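You operate a simulated robot arm through the tools that you are given. There is no shell and no other tool. Be economical: measure what you need, move in short steps, check, and stop when the job is done.

You run a simulated two-armed robot. Do the job below in one go: nothing can be reset, and whatever is moved stays where it is left.

TASK
Take the spring with the largest size on its label from the store counter top and leave it in the right gd tray. Take the green strap and put it on the right of the crate floor. Put the foam carton on the left end of the tank stand. Open the tall drawer, take the oil can that says "Medium" from the long bench top and put it inside and shut the drawer again. Take the clamp from the packing table top and put it on the ply sheet there. Press the meter button two times. Close the holder cover. Do these in any order. Set down upright: foam carton, oil can.

Only the result counts: the job must be done as asked and must still hold three seconds after the hand-in. Knocking over, shifting, dropping, spilling or breaking anything else fails it. A push-on lid holds only when it is set on centred and level and pressed home; a screw cap is set on level and turned clockwise until tight. Flat cloth is picked up by pressing the open fingertips on it (5 to 10 N) and closing them slowly along it; thin cloth reads only 2 to 8 mm in the jaws.

THE ROBOT
Two 7-joint arms with three-finger grippers on one trunk, on a base that drives. Base frame: it is fixed to the floor where the robot stands at the start and does not move with it; the origin is under the middle of the robot, x ahead of it, y to its left, z up; the surface under the hand at the start is at about z = 800. Units: mm, rad, N and s.
The left shoulder is at the start at [70, 165, 1038], the right one opposite. With the tool pointing down near the work surface each hand reaches from about 360 to 880 mm from the robot's upright axis, wherever it stands, measured 20 degrees to its own side. Places, roughly: clamp (9x6x6 cm) [700, -5400, 800]; foam carton [500, 2750, 1250]; green strap (6x6x3 cm) [400, 2300, 1200]; holder cover [-7200, 7400, 900]; left end of the tank stand [300, 6700, 700]; meter button [-4600, 5100, 800]; oil can [-3250, 7250, 1000]; ply sheet [250, -5500, 750]; right of the crate floor (13x22 cm) [-1880, 5460, 740]; spring [500, -250, 750]; tall drawer [-2500, 7300, 700]; tray3 (13x34 cm) [580, -600, 800]; wb tall [-2500, 7400, 600]. Payload 3.91 kg a hand.
Tool frame (each hand has its own): the origin (TCP) lies between the finger pads and is the grasp point; the fingertips stand 30 mm ahead of it; z points along the fingers, y is the line along which they close. Largest opening 116 mm; the body of the gripper starts 73 mm behind the TCP.
Orientation is told as [roll, pitch, yaw] about the base's x, y, z axes, in that order, counted from this pose: with the fingers straight down and closing along the base's y, the tool's x points along the base's -x, its y along +y and its z along -z.

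THE INTERFACE
- The arms move only by the tool play_rows. It takes "left_deltas", "right_deltas" or both (then of equal length, played together; a hand with none holds still); each is text: rows parted by semicolons, each of 6 numbers parted by spaces: the shift along the base's x, y, z in mm, then the turn, a rotation vector about the base's x, y, z in rad. In form: tx ty tz wx wy wz; .... A call has 1 to 8 rows; each row is the pose to reach, as a shift and turn from the pose commanded when the call began. "left_fingers" and "right_fingers" are, for a hand that has rows, the finger opening in mm, from 0 to 116, set as the call begins (left out, the last holds). Each row takes 0.2 s and may step no farther than 50 mm and 0.15 rad from the row before; otherwise, or with a gripper value out of range, the whole call is refused. A pose out of reach is approached as far as the arm can. The call stops where the force on the tool passes 40 N (or 10 N more than at its start, if that is more) or the arm is blocked; 0.2 s more then pass. The fingers move at their own pace (about 153 mm/s each) and stop on an object; they squeeze with about 31 N. The grip force told is the motor's: it shows also when the fingers shut on nothing. Time passes only in rows, and 0.2 s behind the last, so rows that repeat a pose let the fingers close. The reply holds the time, the measured pose of the TCP, the force on the tool along the base axes, the opening and the grip force, in the units named above and with some noise, with the torque about the TCP (base axes, N m) and any sound that the robot's microphone picked up.
- Cameras (640 x 400 px; columns grow to the right, rows downward): "scene" is now at [110.5, -45.7, 1353]; the picture's right is [-0.58, -0.81, 0.00], its down [-0.46, 0.33, -0.82] and it looks along [0.67, -0.48, -0.57] (base axes); focal length 290 px, centre (320, 200). "left" rides on the left gripper at [75, 17, -88] in its tool frame; the picture's right is [-0.22, 0.97, 0.00], its down [-0.70, -0.16, -0.70] and it looks along [-0.68, -0.16, 0.71] (tool axes); focal length 247 px, centre (320, 200). "right" rides on the right gripper at [52, 56, -88] in its tool frame; the picture's right is [-0.73, 0.68, 0.00], its down [-0.49, -0.52, -0.70] and it looks along [-0.48, -0.51, 0.71] (tool axes); focal length 247 px, centre (320, 200). There is no depth. A picture from a camera that has moved, and an enlarged one, comes with that camera's place and axes in the base frame and with its lens. The place of the scene camera against the robot may be out by one fixed shift of up to 12 mm in any direction.
- snapshot(camera): a new picture of that camera. It takes no simulated time.
- slide_trunk(by): slides the trunk up (or, below 0, down) by that many mm; the arms and the scene camera ride with it, the base frame stays. It gives what a move gives, with no picture.
- drive_base(legs): drives the robot by 1 to 6 legs, each [ahead, left, turn to the left] in mm, mm and rad, along the robot's own axes; the way and the turn of a leg run together, so that a leg with both is an arc; at most 1500 mm and 3.142 rad a leg. The arms and the cameras ride along, it lands a little off, and it stops where it bumps. It gives what a move gives.
- turn_head(pan, tilt): turns the head with the scene camera to pan (to the left, within 1.501 rad either way) and tilt (down, from -0.506 to 1.204), counted from straight ahead of the robot. It gives what a move gives.
- close_up(camera, box): a new picture of the part [left, top, right, bottom] of that camera's present view, enlarged. It takes no simulated time.
- hand_in(): hands the job in; it is judged then, once.

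Work in short steps. Places have to be worked out from the pictures, the camera data and where the tool is seen: move nearer, look again, correct. Check each grasp and each placing, and mend what went wrong. You have 207 turns and 210 pictures in all, those below and enlarged ones among them. Open the grippers and draw the arms clear of the work before you hand the job in, unless the task says otherwise; then end with one line.

The tools are called as a command line: name --argument value ..., lists and objects as JSON in quotes. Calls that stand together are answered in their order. play_rows: Moves the arms, as the interface text tells. Its arguments: {"type":"object","properties":{"left_deltas":{"type":"string"},"left_fingers":{"type":"number"},"right_deltas":{"type":"string"},"right_fingers":{"type":"number"}},"required":[]} The other tools are called the same way: slide_trunk (by) slides the trunk up or down; drive_base (legs) drives the base; turn_head (pan, tilt) turns the head that bears the scene camera; snapshot (camera) takes a picture; close_up (camera, box) takes an enlarged picture of a part of a camera's view; hand_in () hands the job in.

At the start:

```text
t: 0.0
left_ee_pos: [432.7, -41.3, 1017.8]
left_tcp_rot: [0.0, 0.0, 0.002]
left_force: [0.1, -0.5, 0.7]
left_wrist_torque: [-0.01, 0.04, 0.02]
left_grip_width: 115.9
left_finger_force: 0.1
right_ee_pos: [472.6, -541.2, 1023.9]
right_tcp_rot: [0.001, -0.001, -0.002]
right_force: [-0.3, 0.1, -0.7]
right_wrist_torque: [0.02, -0.01, -0.02]
right_grip_width: 116.3
right_finger_force: 0.1
trunk travel left (down, up): [-575.0, 265.0]
robot x, y, heading: [-1.4, 0.7, -0.001]
head pan, tilt: [-0.623, 0.602]
```

scene: 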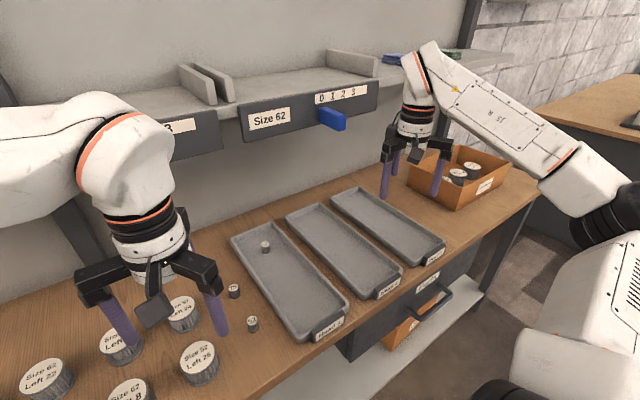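
right: 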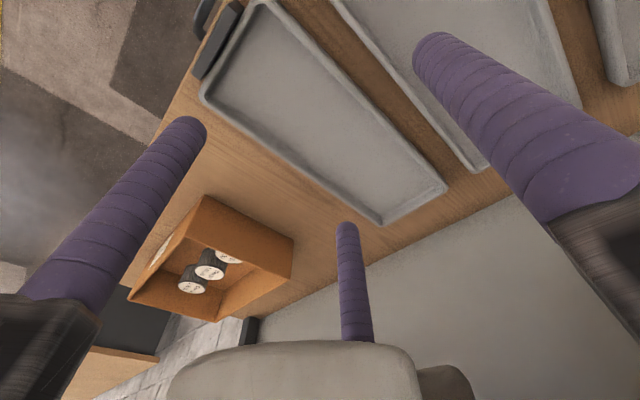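
left: 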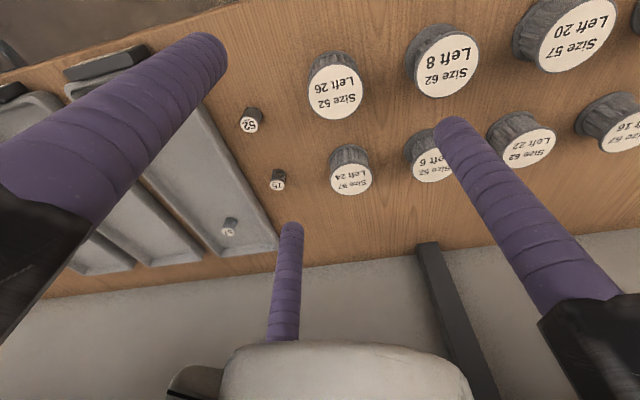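

The counter shows big rolls with labels, small labelled pieces and three trays with labels. I zoom in to read them.

close_up --camera "left" --box '[180, 80, 420, 250]'

close_up --camera "scene" --box '[220, 180, 460, 350]'

close_up --camera "scene" --box '[0, 260, 270, 400]'

```text
2.35 times, centred on (300, 165) of left
camera zoom: at [357.5, -25.1, 1106.3], right [0.22, 0.97, 0.0], down [0.7, -0.16, 0.7], along [0.68, -0.16, -0.71], focal length 581 px, centre (367, 282)
```

zoom: 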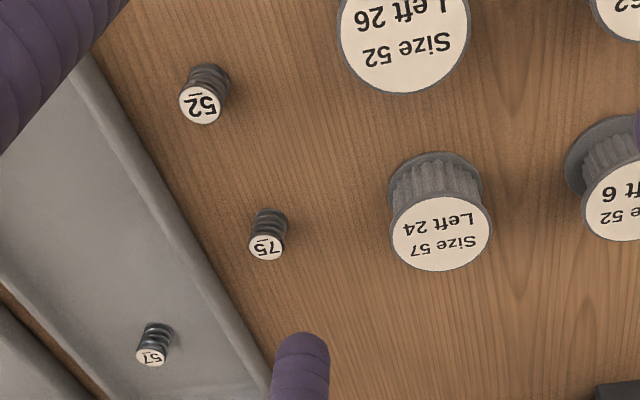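

```text
2.35 times, centred on (340, 265) of scene
camera zoom: at [110.5, -45.7, 1353.0], right [-0.58, -0.81, 0.0], down [-0.46, 0.33, -0.82], along [0.67, -0.48, -0.57], focal length 682 px, centre (273, 47)
```

zoom: 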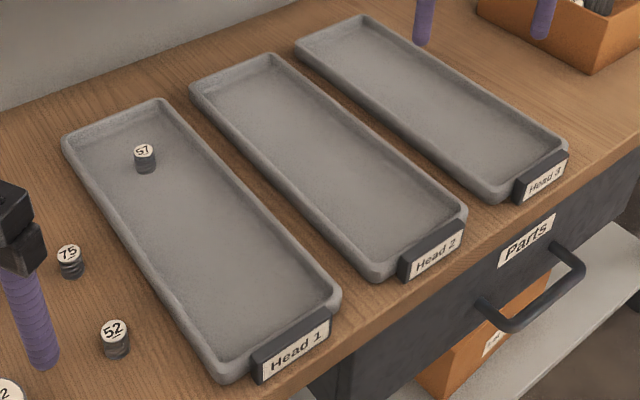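

```text
2.37 times, centred on (135, 330) of scene
camera zoom: at [110.5, -45.7, 1353.0], right [-0.58, -0.81, 0.0], down [-0.46, 0.33, -0.82], along [0.67, -0.48, -0.57], focal length 687 px, centre (758, -108)
```

zoom: 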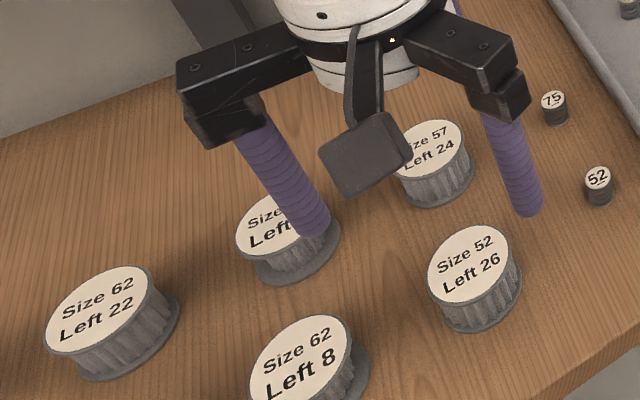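

close_up --camera "left" --box '[215, 95, 305, 245]'

close_up --camera "scene" --box '[225, 235, 285, 335]'

close_up --camera "scene" --box '[400, 130, 540, 220]'

```text
2.67 times, centred on (260, 170) of left
camera zoom: at [357.5, -25.1, 1106.3], right [0.22, 0.97, 0.0], down [0.7, -0.16, 0.7], along [0.68, -0.16, -0.71], focal length 659 px, centre (480, 280)
```

zoom: 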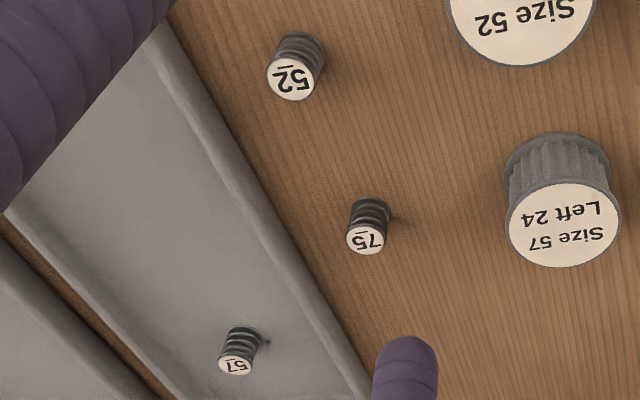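

```text
4.00 times, centred on (255, 285) of scene
camera zoom: at [110.5, -45.7, 1353.0], right [-0.58, -0.81, 0.0], down [-0.46, 0.33, -0.82], along [0.67, -0.48, -0.57], focal length 1159 px, centre (580, -140)
```

zoom: 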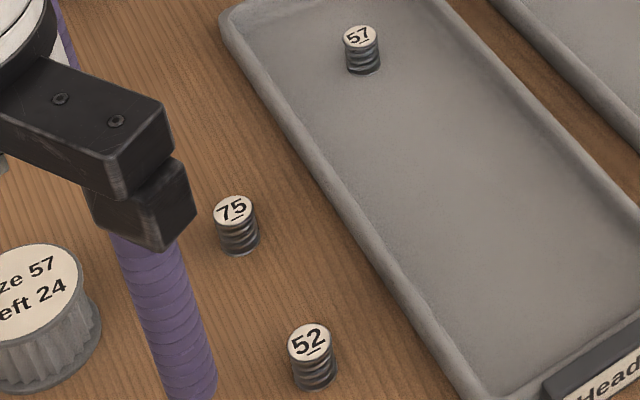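

```text
4.44 times, centred on (470, 175) of scene
camera zoom: at [110.5, -45.7, 1353.0], right [-0.58, -0.81, 0.0], down [-0.46, 0.33, -0.82], along [0.67, -0.48, -0.57], focal length 1287 px, centre (-347, 311)
```

zoom: 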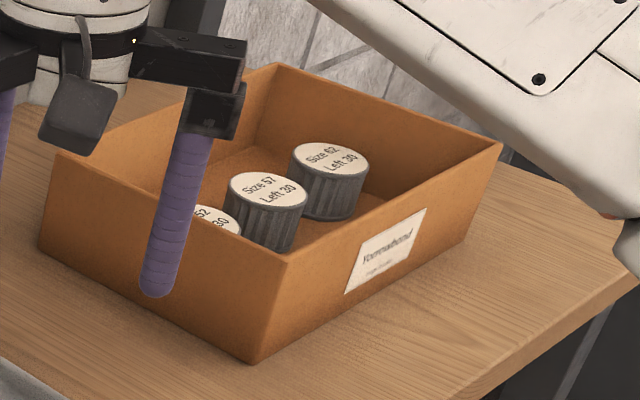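

The spring to take is 75, at roughly (568,-138). The target is the tray Head 3, near (530,-590). I clear the left arm to the left and bring the right hand over the spring.

play_rows --right_deltas "11 47 0 0 0 0;22 94 0 0 0 0;33 141 0 0 0 0;44 188 0 0 0 0;55 235 0 0 0 0;66 282 0 0 0 0;77 329 0 0 0 0;88 376 0 0 0 0" --left_deltas "0 48 0 0 0 0;0 96 0 0 0 0;0 144 0 0 0 0;0 192 0 0 0 0;0 240 0 0 0 0;0 240 0 0 0 0;0 240 0 0 0 0;0 240 0 0 0 0" --right_fingers 50

snapshot --camera "right"

snapshot --camera "scene"

```text
t: 1.8
left_ee_pos: [435.3, 199.5, 1015.7]
left_tcp_rot: [-0.001, -0.001, 0.001]
left_force: [0.4, 0.5, -0.5]
left_wrist_torque: [-0.05, 0.02, 0.03]
left_grip_width: 116.0
left_finger_force: 0.2
right_ee_pos: [560.2, -162.6, 1022.5]
right_tcp_rot: [0.0, -0.002, -0.001]
right_force: [-0.7, -0.5, 0.0]
right_wrist_torque: [-0.05, 0.03, -0.02]
right_grip_width: 50.1
right_finger_force: 0.1
trunk travel left (down, up): [-575.0, 265.0]
robot x, y, heading: [-1.7, 2.6, 0.003]
head pan, tilt: [-0.623, 0.602]
```

```text
200 pictures are left
camera right: at [509.6, -105.7, 1110.9], right [0.73, 0.68, 0.0], down [0.49, -0.52, 0.7], along [0.48, -0.51, -0.71], focal length 247 px, centre (320, 200)
```

right: 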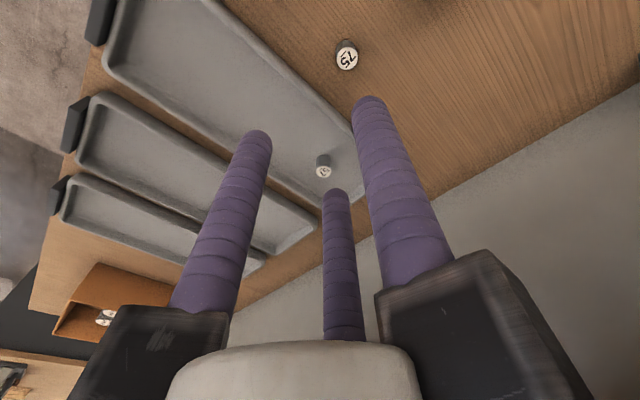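

```text
199 pictures are left
camera scene: at [111.3, -43.1, 1353.0], right [-0.58, -0.81, 0.0], down [-0.46, 0.33, -0.82], along [0.67, -0.48, -0.57], focal length 290 px, centre (320, 200)
```

scene: 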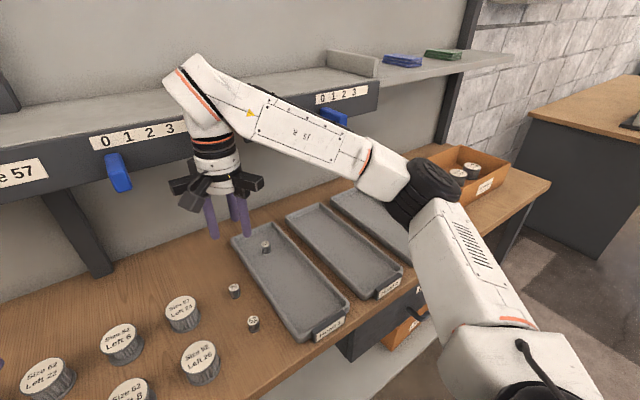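

The 75 spring is in view, at about (574,-135). I go down over it and look again.

play_rows --right_deltas "12 20 -20 0 0 0;13 27 -60 0 0 0;13 27 -105 0 0 0"

snapshot --camera "right"

close_up --camera "scene" --box '[160, 220, 300, 340]'

```text
t: 2.6
left_ee_pos: [436.2, 198.5, 1015.8]
left_tcp_rot: [0.0, 0.0, 0.002]
left_force: [0.0, 1.1, -1.2]
left_wrist_torque: [0.02, 0.04, 0.01]
left_grip_width: 116.1
left_finger_force: 0.1
right_ee_pos: [573.3, -137.4, 919.0]
right_tcp_rot: [0.001, 0.0, -0.002]
right_force: [0.3, 0.5, -0.1]
right_wrist_torque: [0.0, 0.05, 0.04]
right_grip_width: 49.8
right_finger_force: 0.0
trunk travel left (down, up): [-575.0, 265.0]
robot x, y, heading: [-4.6, -0.1, -0.001]
head pan, tilt: [-0.623, 0.602]
```

```text
198 pictures are left
camera right: at [522.4, -81.0, 1006.9], right [0.73, 0.68, 0.0], down [0.49, -0.52, 0.7], along [0.48, -0.51, -0.72], focal length 247 px, centre (320, 200)
```

right: 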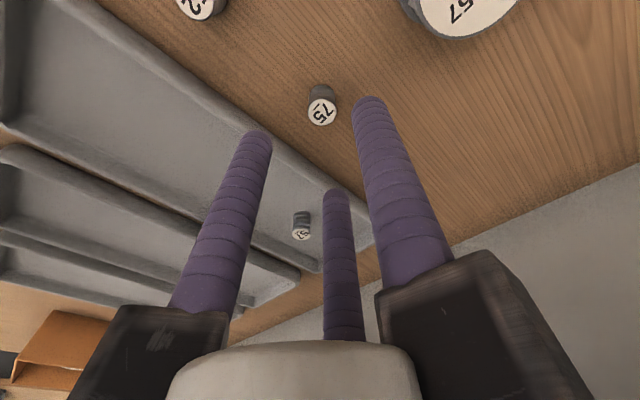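

```text
3.33 times, centred on (230, 280) of scene
camera zoom: at [111.6, -46.0, 1353.0], right [-0.58, -0.81, 0.0], down [-0.46, 0.33, -0.82], along [0.67, -0.48, -0.57], focal length 966 px, centre (620, -67)
```

zoom: 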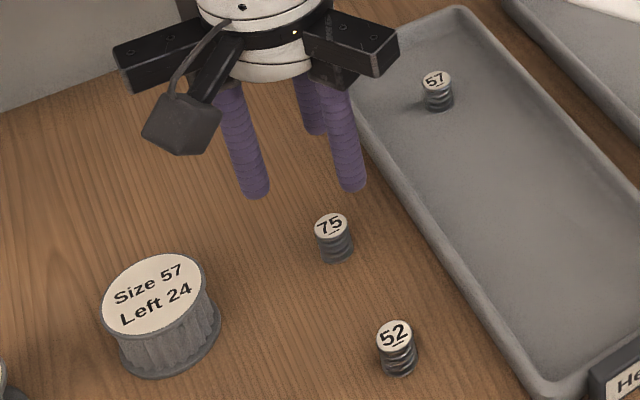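

The gripper seems to show three prongs. I close it in the air to see how they meet before grasping something this small.

play_rows --right_deltas "0 0 0 0 0 0;0 0 0 0 0 0" --right_fingers 0

snapshot --camera "right"

close_up --camera "scene" --box '[160, 170, 300, 290]'

```text
t: 3.2
left_ee_pos: [434.8, 198.0, 1015.1]
left_tcp_rot: [0.0, -0.001, 0.001]
left_force: [-0.9, 0.3, 0.0]
left_wrist_torque: [0.01, 0.01, 0.01]
left_grip_width: 115.9
left_finger_force: 0.1
right_ee_pos: [573.0, -135.7, 919.1]
right_tcp_rot: [0.0, 0.001, 0.0]
right_force: [-0.1, -0.1, -0.3]
right_wrist_torque: [0.0, 0.02, 0.01]
right_grip_width: 8.8
right_finger_force: 31.3
trunk travel left (down, up): [-575.0, 265.0]
robot x, y, heading: [2.9, 1.4, -0.004]
head pan, tilt: [-0.623, 0.602]
```

```text
196 pictures are left
camera right: at [521.4, -80.5, 1007.3], right [0.73, 0.68, 0.0], down [0.49, -0.52, 0.7], along [0.48, -0.51, -0.71], focal length 247 px, centre (320, 200)
```

right: 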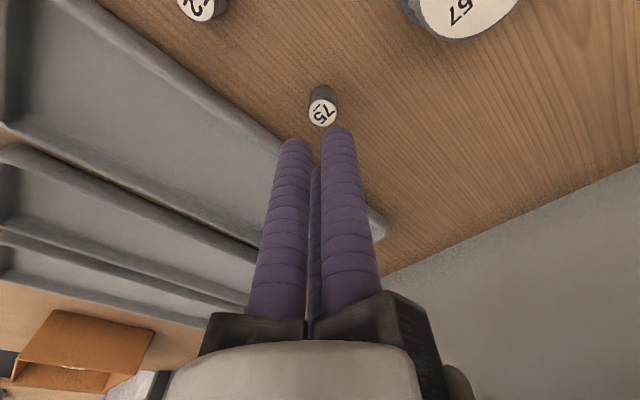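

```text
3.33 times, centred on (230, 230) of scene
camera zoom: at [110.5, -45.3, 1353.0], right [-0.58, -0.81, 0.0], down [-0.46, 0.33, -0.82], along [0.67, -0.48, -0.57], focal length 966 px, centre (620, 100)
```

zoom: 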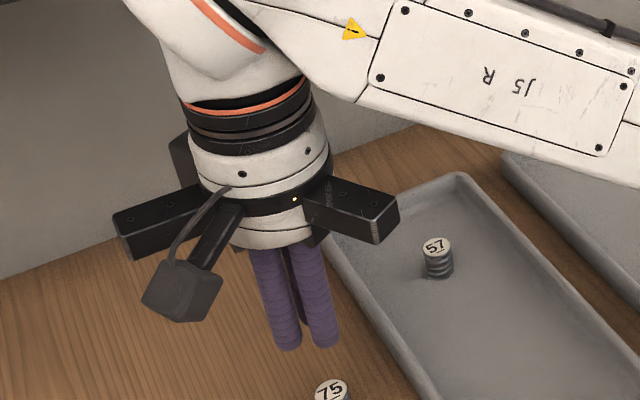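

It is a three-jaw centring gripper, closing to about 9 mm. The spring is at about (576,-136) with its top near z 830, so I go down around it with a 44 mm opening.

play_rows --right_deltas "3 2 0 0 0 0;3 2 0 0 0 0;3 2 -40 0 0 0;3 2 -60 0 0 0" --right_fingers 44

snapshot --camera "right"

```text
t: 4.2
left_ee_pos: [434.3, 197.9, 1016.1]
left_tcp_rot: [-0.002, 0.002, 0.001]
left_force: [-0.9, -0.1, 0.5]
left_wrist_torque: [-0.01, -0.02, 0.0]
left_grip_width: 116.0
left_finger_force: 0.2
right_ee_pos: [576.1, -135.8, 860.3]
right_tcp_rot: [0.0, -0.002, 0.0]
right_force: [-0.1, -0.2, -0.5]
right_wrist_torque: [0.04, 0.01, 0.02]
right_grip_width: 43.9
right_finger_force: 0.1
trunk travel left (down, up): [-575.0, 265.0]
robot x, y, heading: [-0.4, -2.5, -0.004]
head pan, tilt: [-0.623, 0.602]
```

```text
194 pictures are left
camera right: at [524.4, -80.4, 947.4], right [0.73, 0.68, 0.0], down [0.49, -0.52, 0.7], along [0.48, -0.51, -0.71], focal length 247 px, centre (320, 200)
```

right: 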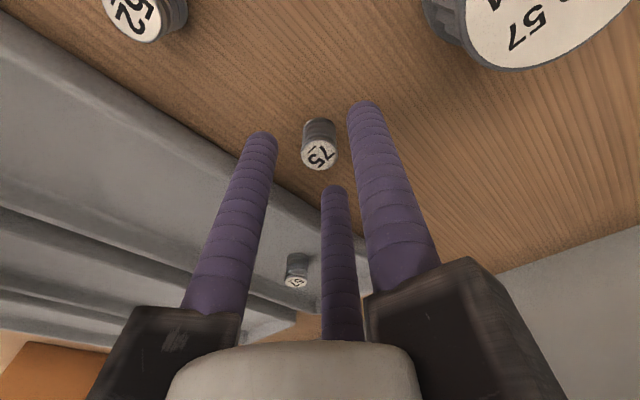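

The spring top sits exactly between the tips. I go down 24 mm and close.

play_rows --right_deltas "0 0 -12 0 0 0;0 0 -24 0 0 0;0 0 -24 0 0 0"

play_rows --right_deltas "0 0 0 0 0 0;0 0 0 0 0 0" --right_fingers 0

```text
t: 5.0
left_ee_pos: [433.8, 198.5, 1015.8]
left_tcp_rot: [0.0, -0.001, 0.002]
left_force: [-0.2, -0.1, -0.7]
left_wrist_torque: [0.03, -0.02, 0.02]
left_grip_width: 115.7
left_finger_force: 0.0
right_ee_pos: [575.8, -136.3, 834.0]
right_tcp_rot: [0.0, 0.001, 0.001]
right_force: [-0.2, 0.3, -0.6]
right_wrist_torque: [0.03, -0.01, -0.05]
right_grip_width: 44.2
right_finger_force: 0.0
trunk travel left (down, up): [-575.0, 265.0]
robot x, y, heading: [3.1, -1.3, 0.0]
head pan, tilt: [-0.623, 0.602]
```

```text
t: 5.6
left_ee_pos: [433.7, 199.3, 1016.2]
left_tcp_rot: [0.001, 0.0, 0.002]
left_force: [0.9, 1.1, -0.8]
left_wrist_torque: [0.03, -0.03, -0.01]
left_grip_width: 115.9
left_finger_force: 0.1
right_ee_pos: [575.2, -135.7, 835.3]
right_tcp_rot: [0.001, 0.001, -0.001]
right_force: [0.5, -0.4, -0.2]
right_wrist_torque: [0.04, -0.01, 0.01]
right_grip_width: 20.8
right_finger_force: 30.8
trunk travel left (down, up): [-575.0, 265.0]
robot x, y, heading: [-0.6, 1.1, 0.0]
head pan, tilt: [-0.623, 0.602]
```

It holds the spring at 20.8 mm. I lift it and carry it towards Head 3.

play_rows --right_deltas "0 0 45 0 0 0;0 0 90 0 0 0;-2 -48 90 0 0 0;-4 -96 90 0 0 0;-6 -144 90 0 0 0;-8 -192 90 0 0 0;-10 -240 90 0 0 0;-12 -288 90 0 0 0"

play_rows --right_deltas "-1 -45 0 0 0 0;-2 -90 0 0 0 0;-3 -135 0 0 0 0;-4 -178 0 0 0 0;-4 -178 0 0 0 0"

snapshot --camera "right"

snapshot --camera "scene"

```text
t: 7.4
left_ee_pos: [434.4, 197.4, 1016.2]
left_tcp_rot: [0.003, -0.003, 0.002]
left_force: [-1.3, -0.4, 0.1]
left_wrist_torque: [0.01, 0.0, 0.03]
left_grip_width: 115.9
left_finger_force: 0.1
right_ee_pos: [562.4, -422.9, 926.0]
right_tcp_rot: [0.003, 0.0, 0.002]
right_force: [-0.4, 0.9, -0.8]
right_wrist_torque: [0.05, -0.01, 0.01]
right_grip_width: 21.0
right_finger_force: 31.1
trunk travel left (down, up): [-575.0, 265.0]
robot x, y, heading: [1.8, 3.3, 0.001]
head pan, tilt: [-0.623, 0.602]
```

```text
t: 8.5
left_ee_pos: [423.1, 243.1, 1020.7]
left_tcp_rot: [-0.012, -0.014, 0.054]
left_force: [-1.1, -0.3, 1.5]
left_wrist_torque: [-0.02, -0.11, -0.07]
left_grip_width: 115.9
left_finger_force: 0.1
right_ee_pos: [594.2, -466.6, 942.2]
right_tcp_rot: [-0.065, -0.02, 0.281]
right_force: [-0.2, -0.5, -0.4]
right_wrist_torque: [-0.08, 0.01, 0.02]
right_grip_width: 20.9
right_finger_force: 30.6
trunk travel left (down, up): [-575.0, 265.0]
robot x, y, heading: [9.9, 12.6, 0.052]
head pan, tilt: [-0.623, 0.602]
stopped in row 5 (right hand): the arm was blocked; the commanded pose is now the measured one
```

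```text
193 pictures are left
camera right: at [525.1, -422.5, 1026.0], right [0.52, 0.86, -0.03], down [0.58, -0.33, 0.74], along [0.63, -0.4, -0.67], focal length 247 px, centre (320, 200)
```

right: 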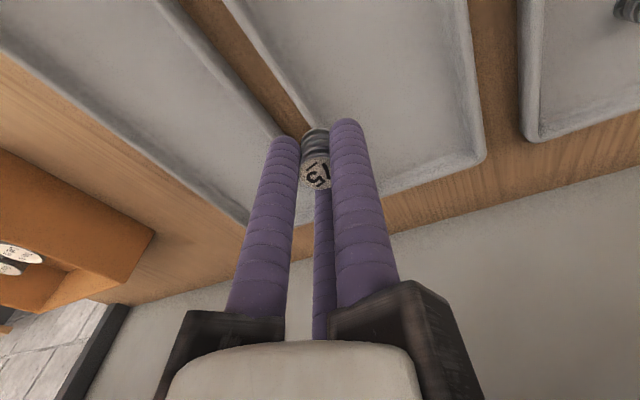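

```text
192 pictures are left
camera scene: at [110.4, -12.8, 1356.9], right [-0.54, -0.84, 0.0], down [-0.47, 0.3, -0.83], along [0.7, -0.45, -0.55], focal length 290 px, centre (320, 200)
```

scene: 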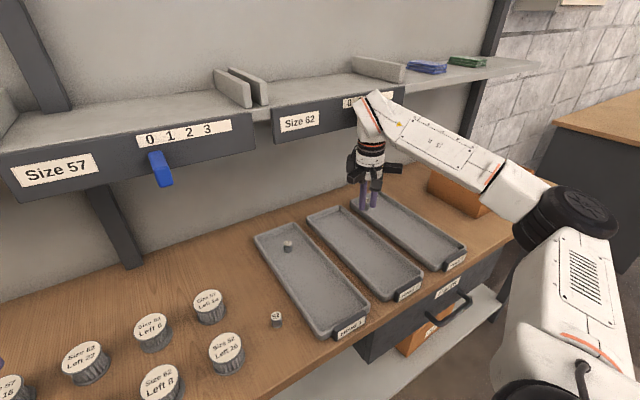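

The arm was blocked, possibly by the blue lever on the shelf. I look at that area closely before moving.

close_up --camera "scene" --box '[240, 50, 480, 220]'

close_up --camera "scene" --box '[400, 140, 640, 290]'

```text
2.35 times, centred on (360, 135) of scene
camera zoom: at [110.4, -12.8, 1356.9], right [-0.54, -0.84, 0.0], down [-0.47, 0.3, -0.83], along [0.7, -0.45, -0.55], focal length 682 px, centre (226, 353)
```

zoom: 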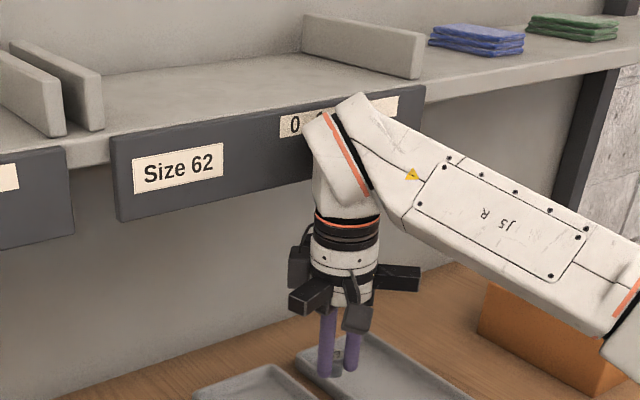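

```text
2.67 times, centred on (520, 215) of scene
camera zoom: at [110.4, -12.8, 1356.9], right [-0.54, -0.84, 0.0], down [-0.47, 0.3, -0.83], along [0.7, -0.45, -0.55], focal length 772 px, centre (-213, 160)
```

zoom: 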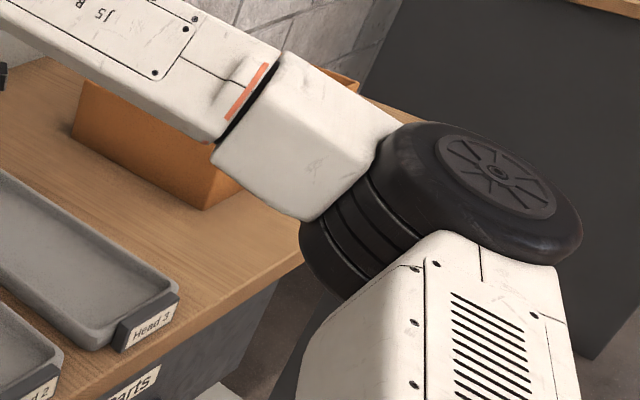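

The wrist is probably touching the blue slider. I draw the hand back towards the robot and leftwards, then check the slider and the box.

play_rows --right_deltas "-25 20 0 0 0 0;-65 30 0 0 0 0;-110 30 0 0 0 0;-150 30 0 0 0 0"

snapshot --camera "scene"

```text
t: 9.5
left_ee_pos: [435.8, 233.3, 1018.2]
left_tcp_rot: [-0.001, -0.004, 0.051]
left_force: [-0.9, -0.4, 0.7]
left_wrist_torque: [0.01, -0.08, -0.01]
left_grip_width: 115.7
left_finger_force: 0.1
right_ee_pos: [449.8, -457.8, 926.2]
right_tcp_rot: [-0.046, -0.004, 0.249]
right_force: [-0.9, -0.2, -0.7]
right_wrist_torque: [0.01, -0.05, 0.02]
right_grip_width: 21.0
right_finger_force: 30.9
trunk travel left (down, up): [-575.0, 265.0]
robot x, y, heading: [15.3, 7.0, 0.048]
head pan, tilt: [-0.623, 0.602]
```

```text
189 pictures are left
camera scene: at [124.3, -27.2, 1353.2], right [-0.54, -0.84, 0.0], down [-0.47, 0.31, -0.82], along [0.69, -0.45, -0.57], focal length 290 px, centre (320, 200)
```

scene: 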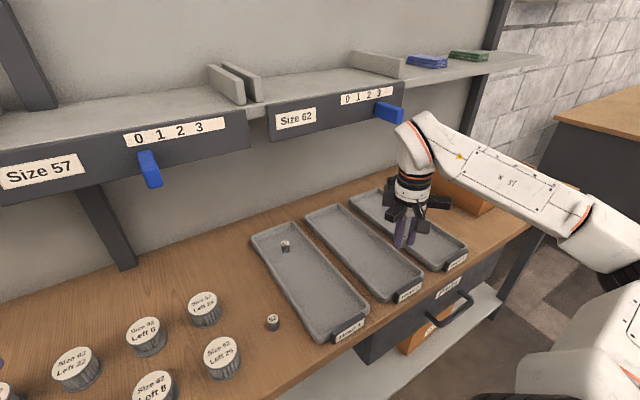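

The Size 62 slider was at its left end before and now sits at its right end, so I pushed it. I must put it back, and I zoom in on both sliders to compare.

close_up --camera "scene" --box '[250, 70, 430, 150]'

close_up --camera "scene" --box '[0, 100, 260, 220]'

close_up --camera "scene" --box '[380, 160, 540, 260]'

```text
3.56 times, centred on (340, 110) of scene
camera zoom: at [124.3, -27.2, 1353.2], right [-0.54, -0.84, 0.0], down [-0.47, 0.31, -0.82], along [0.69, -0.45, -0.57], focal length 1030 px, centre (249, 520)
```

zoom: 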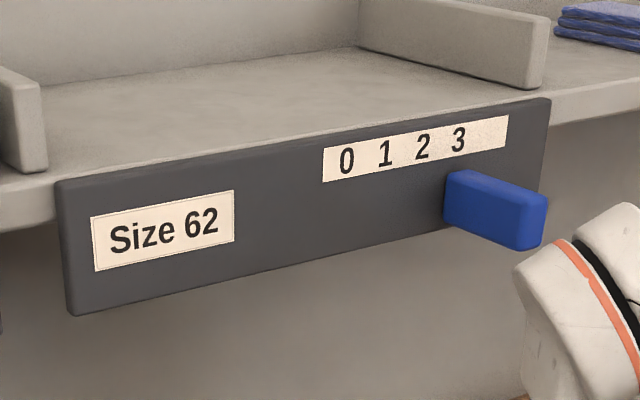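

```text
2.46 times, centred on (130, 160) of scene
camera zoom: at [124.3, -27.2, 1353.2], right [-0.54, -0.84, 0.0], down [-0.47, 0.31, -0.82], along [0.69, -0.45, -0.57], focal length 713 px, centre (788, 298)
```

zoom: 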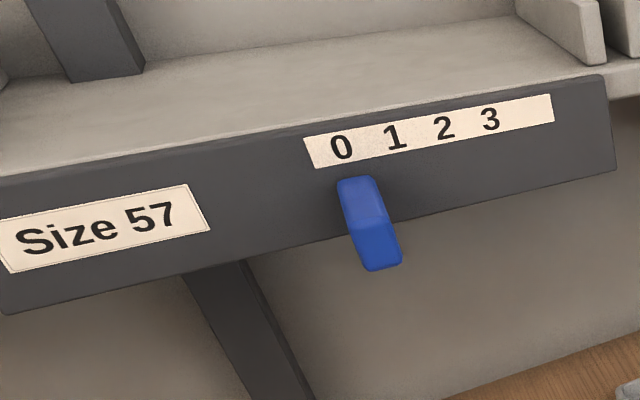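

```text
4.00 times, centred on (460, 210) of scene
camera zoom: at [124.3, -27.2, 1353.2], right [-0.54, -0.84, 0.0], down [-0.47, 0.31, -0.82], along [0.69, -0.45, -0.57], focal length 1159 px, centre (-240, 160)
```

zoom: 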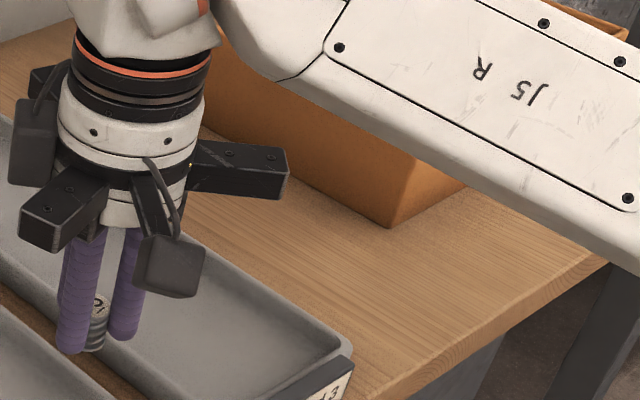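

The spring is still gripped. The Size 62 slider stood at "0" and is now at "3". I first set the spring down in the near part of Head 3, where the wrist clears the slider, then push the slider back. I straighten the hand and move to about (480,-600).

play_rows --right_deltas "8 -36 0 0.02 0 -0.08;15 -72 0 0.046 0.004 -0.16;22 -108 0 0.046 0.004 -0.25;30 -144 0 0.046 0.004 -0.25;30 -144 0 0.046 0.004 -0.25"

snapshot --camera "right"

snapshot --camera "scene"

```text
t: 10.7
left_ee_pos: [436.2, 232.3, 1016.7]
left_tcp_rot: [0.001, -0.001, 0.05]
left_force: [-0.3, -0.2, 0.0]
left_wrist_torque: [-0.01, 0.01, 0.0]
left_grip_width: 116.1
left_finger_force: 0.1
right_ee_pos: [481.4, -600.5, 928.2]
right_tcp_rot: [-0.002, -0.006, 0.0]
right_force: [-0.8, -0.3, 0.1]
right_wrist_torque: [0.02, 0.0, -0.04]
right_grip_width: 20.8
right_finger_force: 30.9
trunk travel left (down, up): [-575.0, 265.0]
robot x, y, heading: [9.5, 15.5, 0.05]
head pan, tilt: [-0.623, 0.602]
```

```text
185 pictures are left
camera right: at [429.3, -545.6, 1014.1], right [0.73, 0.68, 0.0], down [0.48, -0.52, 0.7], along [0.48, -0.51, -0.71], focal length 247 px, centre (320, 200)
```

right: 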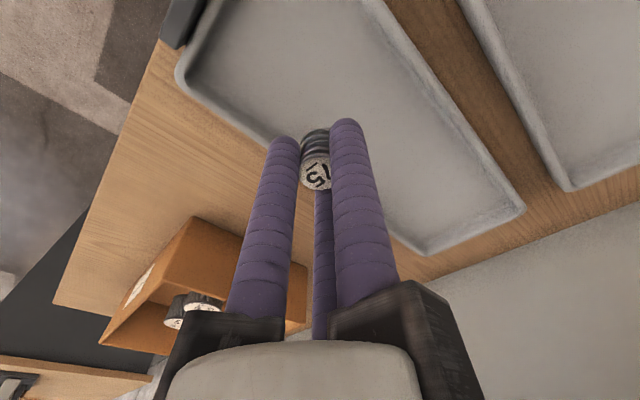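

```text
184 pictures are left
camera scene: at [126.0, -26.5, 1353.0], right [-0.54, -0.84, 0.0], down [-0.48, 0.31, -0.82], along [0.69, -0.45, -0.57], focal length 290 px, centre (320, 200)
```

scene: 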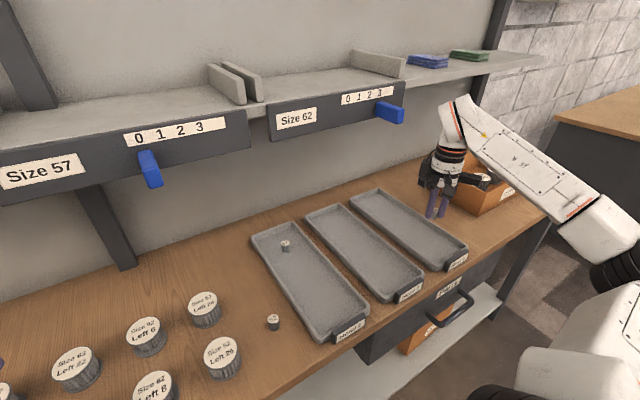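

Hand is centred over the tray, which spans y -657 to -538 with its floor near 805. I lower slowly until contact.

play_rows --right_deltas "0 0 -40 0 0 0;0 0 -70 0 0 0;0 0 -78 0 0 0;0 0 -80 0 0 0;0 0 -82 0 0 0;0 0 -84 0 0 0"

snapshot --camera "right"

```text
t: 12.1
left_ee_pos: [435.9, 232.5, 1016.6]
left_tcp_rot: [-0.001, -0.002, 0.052]
left_force: [0.5, -0.2, -0.8]
left_wrist_torque: [-0.01, 0.0, -0.01]
left_grip_width: 116.0
left_finger_force: 0.0
right_ee_pos: [479.2, -602.0, 840.7]
right_tcp_rot: [-0.002, -0.006, 0.003]
right_force: [0.0, -1.4, 1.9]
right_wrist_torque: [0.0, 0.01, 0.02]
right_grip_width: 20.6
right_finger_force: 31.4
trunk travel left (down, up): [-575.0, 265.0]
robot x, y, heading: [14.1, 15.4, 0.054]
head pan, tilt: [-0.623, 0.602]
```

```text
183 pictures are left
camera right: at [427.5, -546.1, 928.2], right [0.73, 0.68, 0.0], down [0.48, -0.52, 0.7], along [0.48, -0.51, -0.71], focal length 247 px, centre (320, 200)
```

right: 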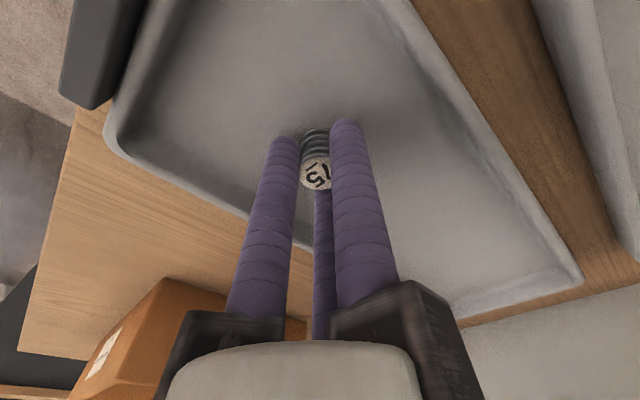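

Almost touching. I press two more millimetres, then open a little and lift.

play_rows --right_deltas "0 0 -1 0 0 0;0 0 -2 0 0 0;0 0 -3 0 0 0"

play_rows --right_deltas "0 0 0 0 0 0;0 0 0 0 0 0;0 0 30 0 0 0;0 0 75 0 0 0;0 0 100 0 0 0" --right_fingers 45

snapshot --camera "right"

```text
t: 12.9
left_ee_pos: [436.1, 233.7, 1017.1]
left_tcp_rot: [-0.002, -0.002, 0.051]
left_force: [-0.7, -1.2, -0.4]
left_wrist_torque: [0.0, -0.01, 0.0]
left_grip_width: 116.0
left_finger_force: 0.1
right_ee_pos: [479.3, -601.6, 839.3]
right_tcp_rot: [-0.004, -0.009, 0.002]
right_force: [1.1, 0.2, 13.4]
right_wrist_torque: [-0.02, 0.03, 0.01]
right_grip_width: 21.1
right_finger_force: 30.9
trunk travel left (down, up): [-575.0, 265.0]
robot x, y, heading: [14.7, 9.9, 0.047]
head pan, tilt: [-0.623, 0.602]
```

```text
t: 14.1
left_ee_pos: [437.1, 232.4, 1014.8]
left_tcp_rot: [-0.001, -0.002, 0.051]
left_force: [0.6, 0.4, 0.5]
left_wrist_torque: [0.0, 0.0, 0.01]
left_grip_width: 115.8
left_finger_force: 0.1
right_ee_pos: [480.7, -602.7, 938.8]
right_tcp_rot: [-0.002, -0.005, -0.001]
right_force: [0.8, -0.6, -0.3]
right_wrist_torque: [-0.01, 0.0, 0.01]
right_grip_width: 44.8
right_finger_force: 0.1
trunk travel left (down, up): [-575.0, 265.0]
robot x, y, heading: [12.5, 10.3, 0.049]
head pan, tilt: [-0.623, 0.602]
```

```text
182 pictures are left
camera right: at [428.5, -546.1, 1026.3], right [0.73, 0.68, 0.0], down [0.48, -0.52, 0.7], along [0.48, -0.51, -0.71], focal length 247 px, centre (320, 200)
```

right: 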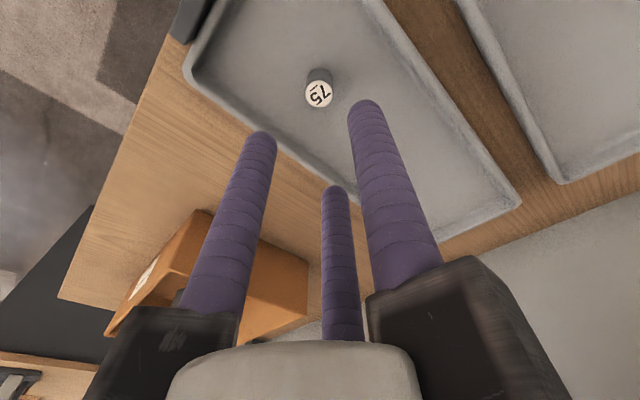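

The spring stands in Head 3. To push the slider back, I raise the trunk and bring closed fingers to the right side of the knob, which I estimate at (594–660, -560, 1120).

slide_trunk --by 200

play_rows --right_deltas "0 -30 -10 0 0 0;0 -60 -10 0 0 0" --right_fingers 0

snapshot --camera "right"

snapshot --camera "scene"

```text
t: 16.2
left_ee_pos: [438.0, 231.7, 1216.2]
left_tcp_rot: [0.001, -0.001, 0.05]
left_force: [0.2, 0.0, -0.1]
left_wrist_torque: [-0.01, 0.0, 0.02]
left_grip_width: 116.1
left_finger_force: 0.0
right_ee_pos: [480.8, -602.5, 1138.2]
right_tcp_rot: [-0.001, -0.004, 0.0]
right_force: [-1.1, -0.3, 0.0]
right_wrist_torque: [0.04, 0.0, 0.02]
right_grip_width: 44.8
right_finger_force: 0.0
trunk travel left (down, up): [-775.0, 65.0]
robot x, y, heading: [16.4, 15.2, 0.05]
head pan, tilt: [-0.623, 0.602]
```

```text
t: 16.9
left_ee_pos: [436.5, 231.0, 1216.6]
left_tcp_rot: [-0.002, -0.002, 0.05]
left_force: [-0.1, -0.1, 0.2]
left_wrist_torque: [0.02, -0.01, -0.02]
left_grip_width: 115.7
left_finger_force: 0.1
right_ee_pos: [480.7, -663.8, 1128.7]
right_tcp_rot: [0.0, -0.005, 0.004]
right_force: [0.2, -0.9, -0.4]
right_wrist_torque: [0.03, 0.01, -0.02]
right_grip_width: 8.9
right_finger_force: 31.1
trunk travel left (down, up): [-775.0, 65.0]
robot x, y, heading: [13.4, 11.6, 0.053]
head pan, tilt: [-0.623, 0.602]
```

```text
181 pictures are left
camera right: at [428.9, -607.5, 1215.8], right [0.73, 0.68, 0.0], down [0.48, -0.52, 0.7], along [0.48, -0.51, -0.71], focal length 247 px, centre (320, 200)
```

right: 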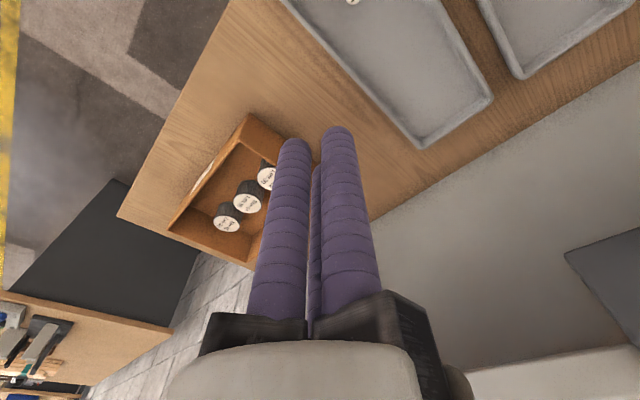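

```text
180 pictures are left
camera scene: at [126.4, -27.9, 1552.9], right [-0.54, -0.84, 0.0], down [-0.48, 0.31, -0.82], along [0.69, -0.45, -0.57], focal length 290 px, centre (320, 200)
```

scene: 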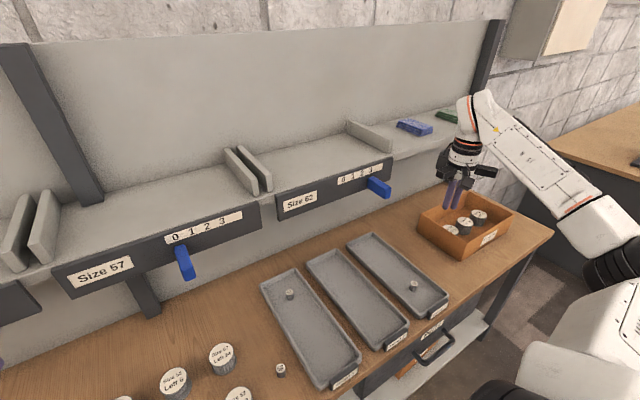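

The two scene heights give me a baseline for triangulating the knob. I zoom in.

close_up --camera "scene" --box '[260, 140, 420, 240]'

```text
4.00 times, centred on (340, 190) of scene
camera zoom: at [126.4, -27.9, 1552.9], right [-0.54, -0.84, 0.0], down [-0.48, 0.31, -0.82], along [0.69, -0.45, -0.57], focal length 1159 px, centre (240, 240)
```

zoom: 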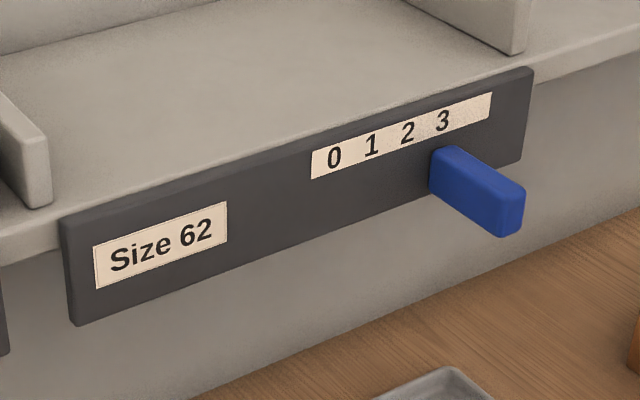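

Triangulated, with the known camera bias, the knob runs x 576–640 at y≈-527, z≈1137, and the 0–3 travel is about 90 mm. I bring the closed fingers to its right side at (597,-600,1150).

play_rows --right_deltas "0 32 21 0 0 0;0 63 21 0 0 0;40 63 21 0 0 0;80 63 21 0 0 0;116 63 21 0 0 0"

snapshot --camera "scene"

snapshot --camera "right"

```text
t: 18.1
left_ee_pos: [439.2, 232.4, 1214.7]
left_tcp_rot: [-0.001, -0.001, 0.05]
left_force: [0.3, 0.4, -1.2]
left_wrist_torque: [-0.04, 0.01, -0.01]
left_grip_width: 116.0
left_finger_force: 0.1
right_ee_pos: [598.9, -599.0, 1150.5]
right_tcp_rot: [-0.001, -0.005, 0.001]
right_force: [-0.4, 0.7, 0.5]
right_wrist_torque: [0.01, 0.02, 0.01]
right_grip_width: 9.2
right_finger_force: 31.1
trunk travel left (down, up): [-775.0, 65.0]
robot x, y, heading: [12.1, 12.0, 0.055]
head pan, tilt: [-0.623, 0.602]
```

```text
178 pictures are left
camera scene: at [127.9, -26.3, 1552.8], right [-0.54, -0.84, 0.0], down [-0.48, 0.31, -0.82], along [0.69, -0.45, -0.57], focal length 290 px, centre (320, 200)
```

scene: 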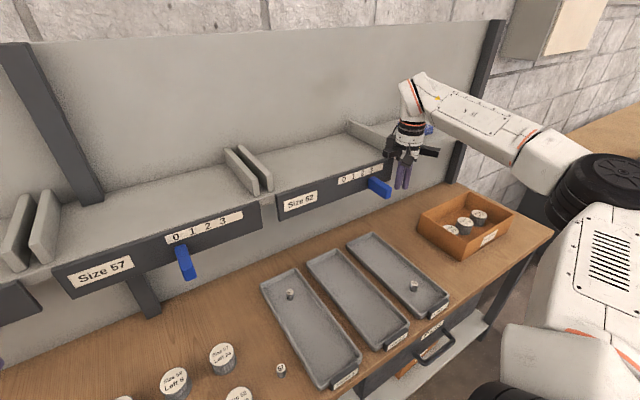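

```text
177 pictures are left
camera right: at [547.2, -542.3, 1237.2], right [0.73, 0.68, 0.0], down [0.48, -0.52, 0.7], along [0.48, -0.51, -0.71], focal length 247 px, centre (320, 200)
```

right: 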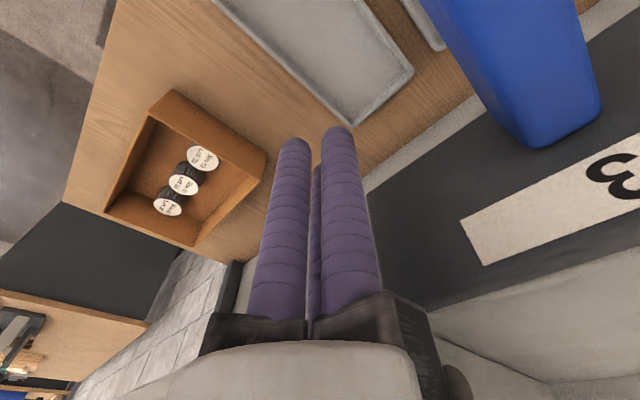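

The knob is clearly to the left and the hand is clear of the panel. I push leftwards in gentle steps.

play_rows --right_deltas "0 25 0 0 0 0;0 40 0 0 0 0;0 52 0 0 0 0;0 64 0 0 0 0;0 76 0 0 0 0;0 88 0 0 0 0;0 100 0 0 0 0"

close_up --camera "scene" --box '[260, 140, 420, 240]'

```text
t: 18.5
left_ee_pos: [437.0, 228.7, 1216.9]
left_tcp_rot: [0.001, -0.002, 0.048]
left_force: [1.1, 0.9, 0.4]
left_wrist_torque: [-0.04, -0.02, 0.03]
left_grip_width: 115.8
left_finger_force: 0.1
right_ee_pos: [594.8, -586.1, 1147.3]
right_tcp_rot: [-0.006, -0.01, -0.022]
right_force: [-1.5, -14.1, -3.1]
right_wrist_torque: [1.46, 0.08, -1.0]
right_grip_width: 9.2
right_finger_force: 31.2
trunk travel left (down, up): [-775.0, 65.0]
robot x, y, heading: [9.4, 13.5, 0.049]
head pan, tilt: [-0.623, 0.602]
stopped in row 2 (right hand): the force on the tool passed its limit at 44 N (the readings are from after the stop); the commanded pose is now the measured one
```

```text
4.00 times, centred on (340, 190) of scene
camera zoom: at [125.9, -29.7, 1552.9], right [-0.54, -0.84, 0.0], down [-0.48, 0.31, -0.82], along [0.69, -0.45, -0.57], focal length 1159 px, centre (240, 240)
```

zoom: 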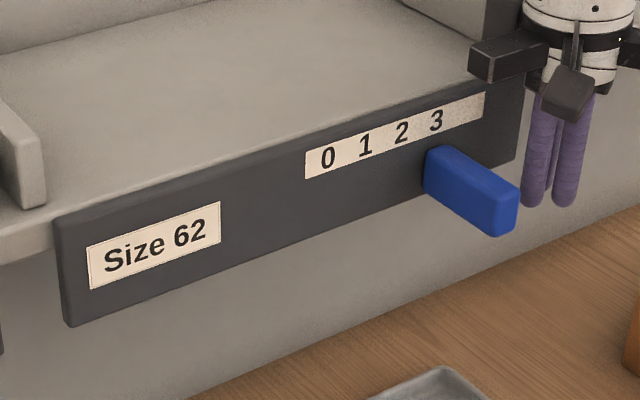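

The finger hasn't touched the knob yet. The torque says the gripper body, about 70 mm ahead and 100 mm up, met the shelf divider. I back off to the right, pull out to x≈582 and push again.

play_rows --right_deltas "0 -12 2 0 0 0.02;-13 -12 2 0 0 0.02;-13 5 2 0 0 0.02;-13 18 2 0 0 0.02;-13 30 2 0 0 0.02"

close_up --camera "scene" --box '[260, 120, 450, 240]'

snapshot --camera "right"

```text
t: 19.7
left_ee_pos: [437.1, 230.6, 1216.2]
left_tcp_rot: [0.002, -0.003, 0.049]
left_force: [0.3, -0.2, 0.5]
left_wrist_torque: [0.01, 0.03, -0.01]
left_grip_width: 115.9
left_finger_force: 0.1
right_ee_pos: [581.7, -551.4, 1153.3]
right_tcp_rot: [-0.006, -0.009, 0.001]
right_force: [-0.3, 0.6, -0.3]
right_wrist_torque: [0.0, -0.04, 0.0]
right_grip_width: 8.9
right_finger_force: 31.3
trunk travel left (down, up): [-775.0, 65.0]
robot x, y, heading: [12.5, 13.5, 0.048]
head pan, tilt: [-0.623, 0.602]
```

```text
3.33 times, centred on (355, 180) of scene
camera zoom: at [125.8, -27.6, 1553.0], right [-0.54, -0.84, 0.0], down [-0.48, 0.31, -0.82], along [0.69, -0.45, -0.57], focal length 966 px, centre (203, 267)
```

zoom: 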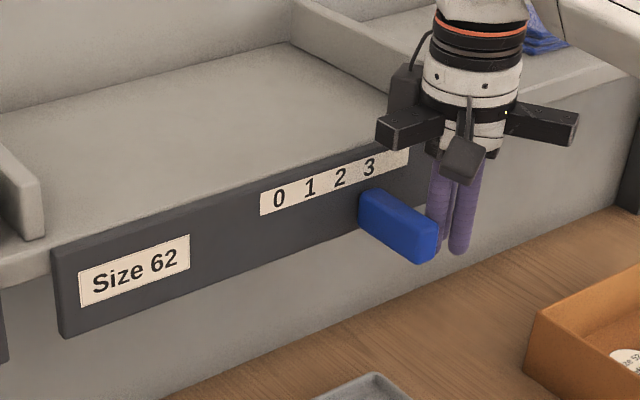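

```text
174 pictures are left
camera right: at [529.4, -496.1, 1240.2], right [0.73, 0.68, 0.0], down [0.48, -0.52, 0.71], along [0.48, -0.52, -0.71], focal length 247 px, centre (320, 200)
```

right: 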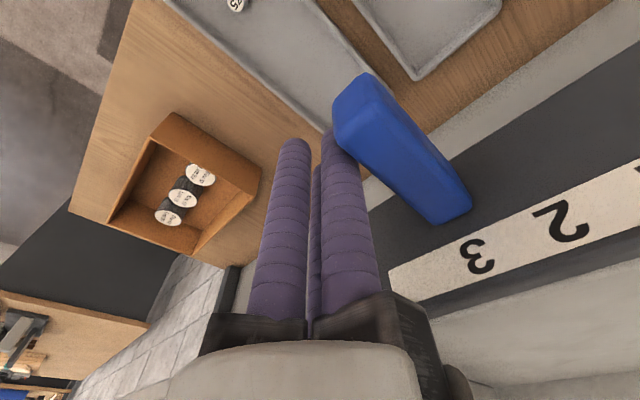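

The finger now sits right beside the knob and the body passes the divider. I push on leftwards.

play_rows --right_deltas "0 10 0 0 0 0;0 20 0 0 0 0;0 30 0 0 0 0;0 40 0 0 0 0;0 50 0 0 0 0"

close_up --camera "scene" --box '[260, 120, 450, 240]'

```text
t: 20.9
left_ee_pos: [437.5, 231.9, 1215.7]
left_tcp_rot: [-0.001, -0.001, 0.049]
left_force: [-0.1, -0.3, -0.1]
left_wrist_torque: [0.0, 0.0, 0.0]
left_grip_width: 116.0
left_finger_force: 0.1
right_ee_pos: [583.0, -502.6, 1152.5]
right_tcp_rot: [-0.004, -0.009, 0.0]
right_force: [0.6, 0.7, 0.4]
right_wrist_torque: [-0.01, -0.02, -0.01]
right_grip_width: 9.1
right_finger_force: 30.7
trunk travel left (down, up): [-775.0, 65.0]
robot x, y, heading: [11.6, 11.3, 0.049]
head pan, tilt: [-0.623, 0.602]
```

```text
3.33 times, centred on (355, 180) of scene
camera zoom: at [126.2, -27.1, 1553.0], right [-0.54, -0.84, 0.0], down [-0.48, 0.31, -0.82], along [0.69, -0.45, -0.57], focal length 966 px, centre (203, 267)
```

zoom: 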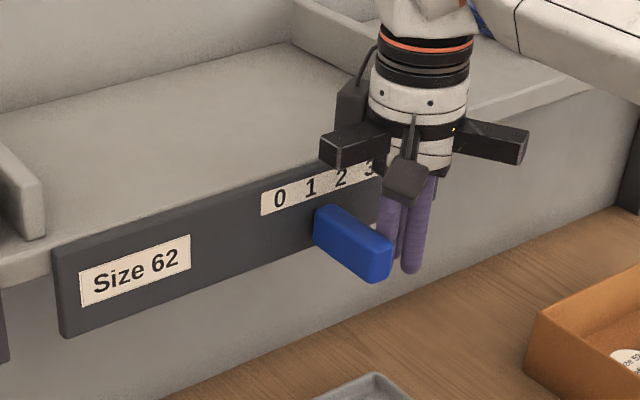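

The slider moves freely, with about 43 mm to go. I push most of it, then finish in small steps to feel the end stop.

play_rows --right_deltas "0 10 0 0 0 0;0 20 0 0 0 0;0 30 0 0 0 0;0 36 0 0 0 0"

close_up --camera "scene" --box '[260, 120, 450, 240]'

```text
t: 21.9
left_ee_pos: [438.1, 231.3, 1215.2]
left_tcp_rot: [-0.001, -0.002, 0.048]
left_force: [-0.2, -0.2, -1.3]
left_wrist_torque: [0.01, 0.02, 0.0]
left_grip_width: 116.1
left_finger_force: 0.1
right_ee_pos: [582.7, -465.8, 1153.2]
right_tcp_rot: [-0.005, -0.01, 0.003]
right_force: [0.0, 0.6, -0.3]
right_wrist_torque: [-0.01, -0.01, -0.02]
right_grip_width: 9.0
right_finger_force: 30.7
trunk travel left (down, up): [-775.0, 65.0]
robot x, y, heading: [15.7, 9.0, 0.051]
head pan, tilt: [-0.623, 0.602]
```

```text
3.33 times, centred on (355, 180) of scene
camera zoom: at [126.1, -27.3, 1553.0], right [-0.54, -0.84, 0.0], down [-0.48, 0.31, -0.82], along [0.69, -0.45, -0.57], focal length 966 px, centre (203, 267)
```

zoom: 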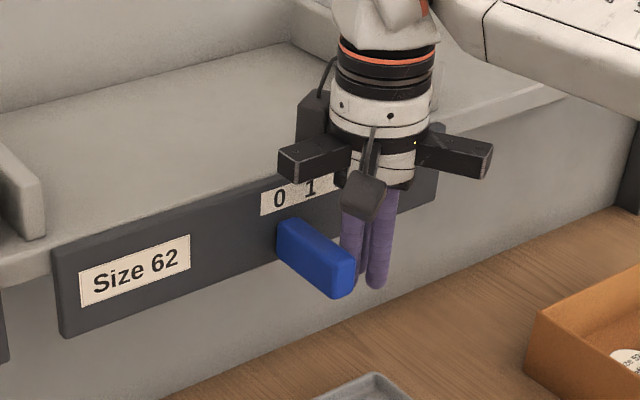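

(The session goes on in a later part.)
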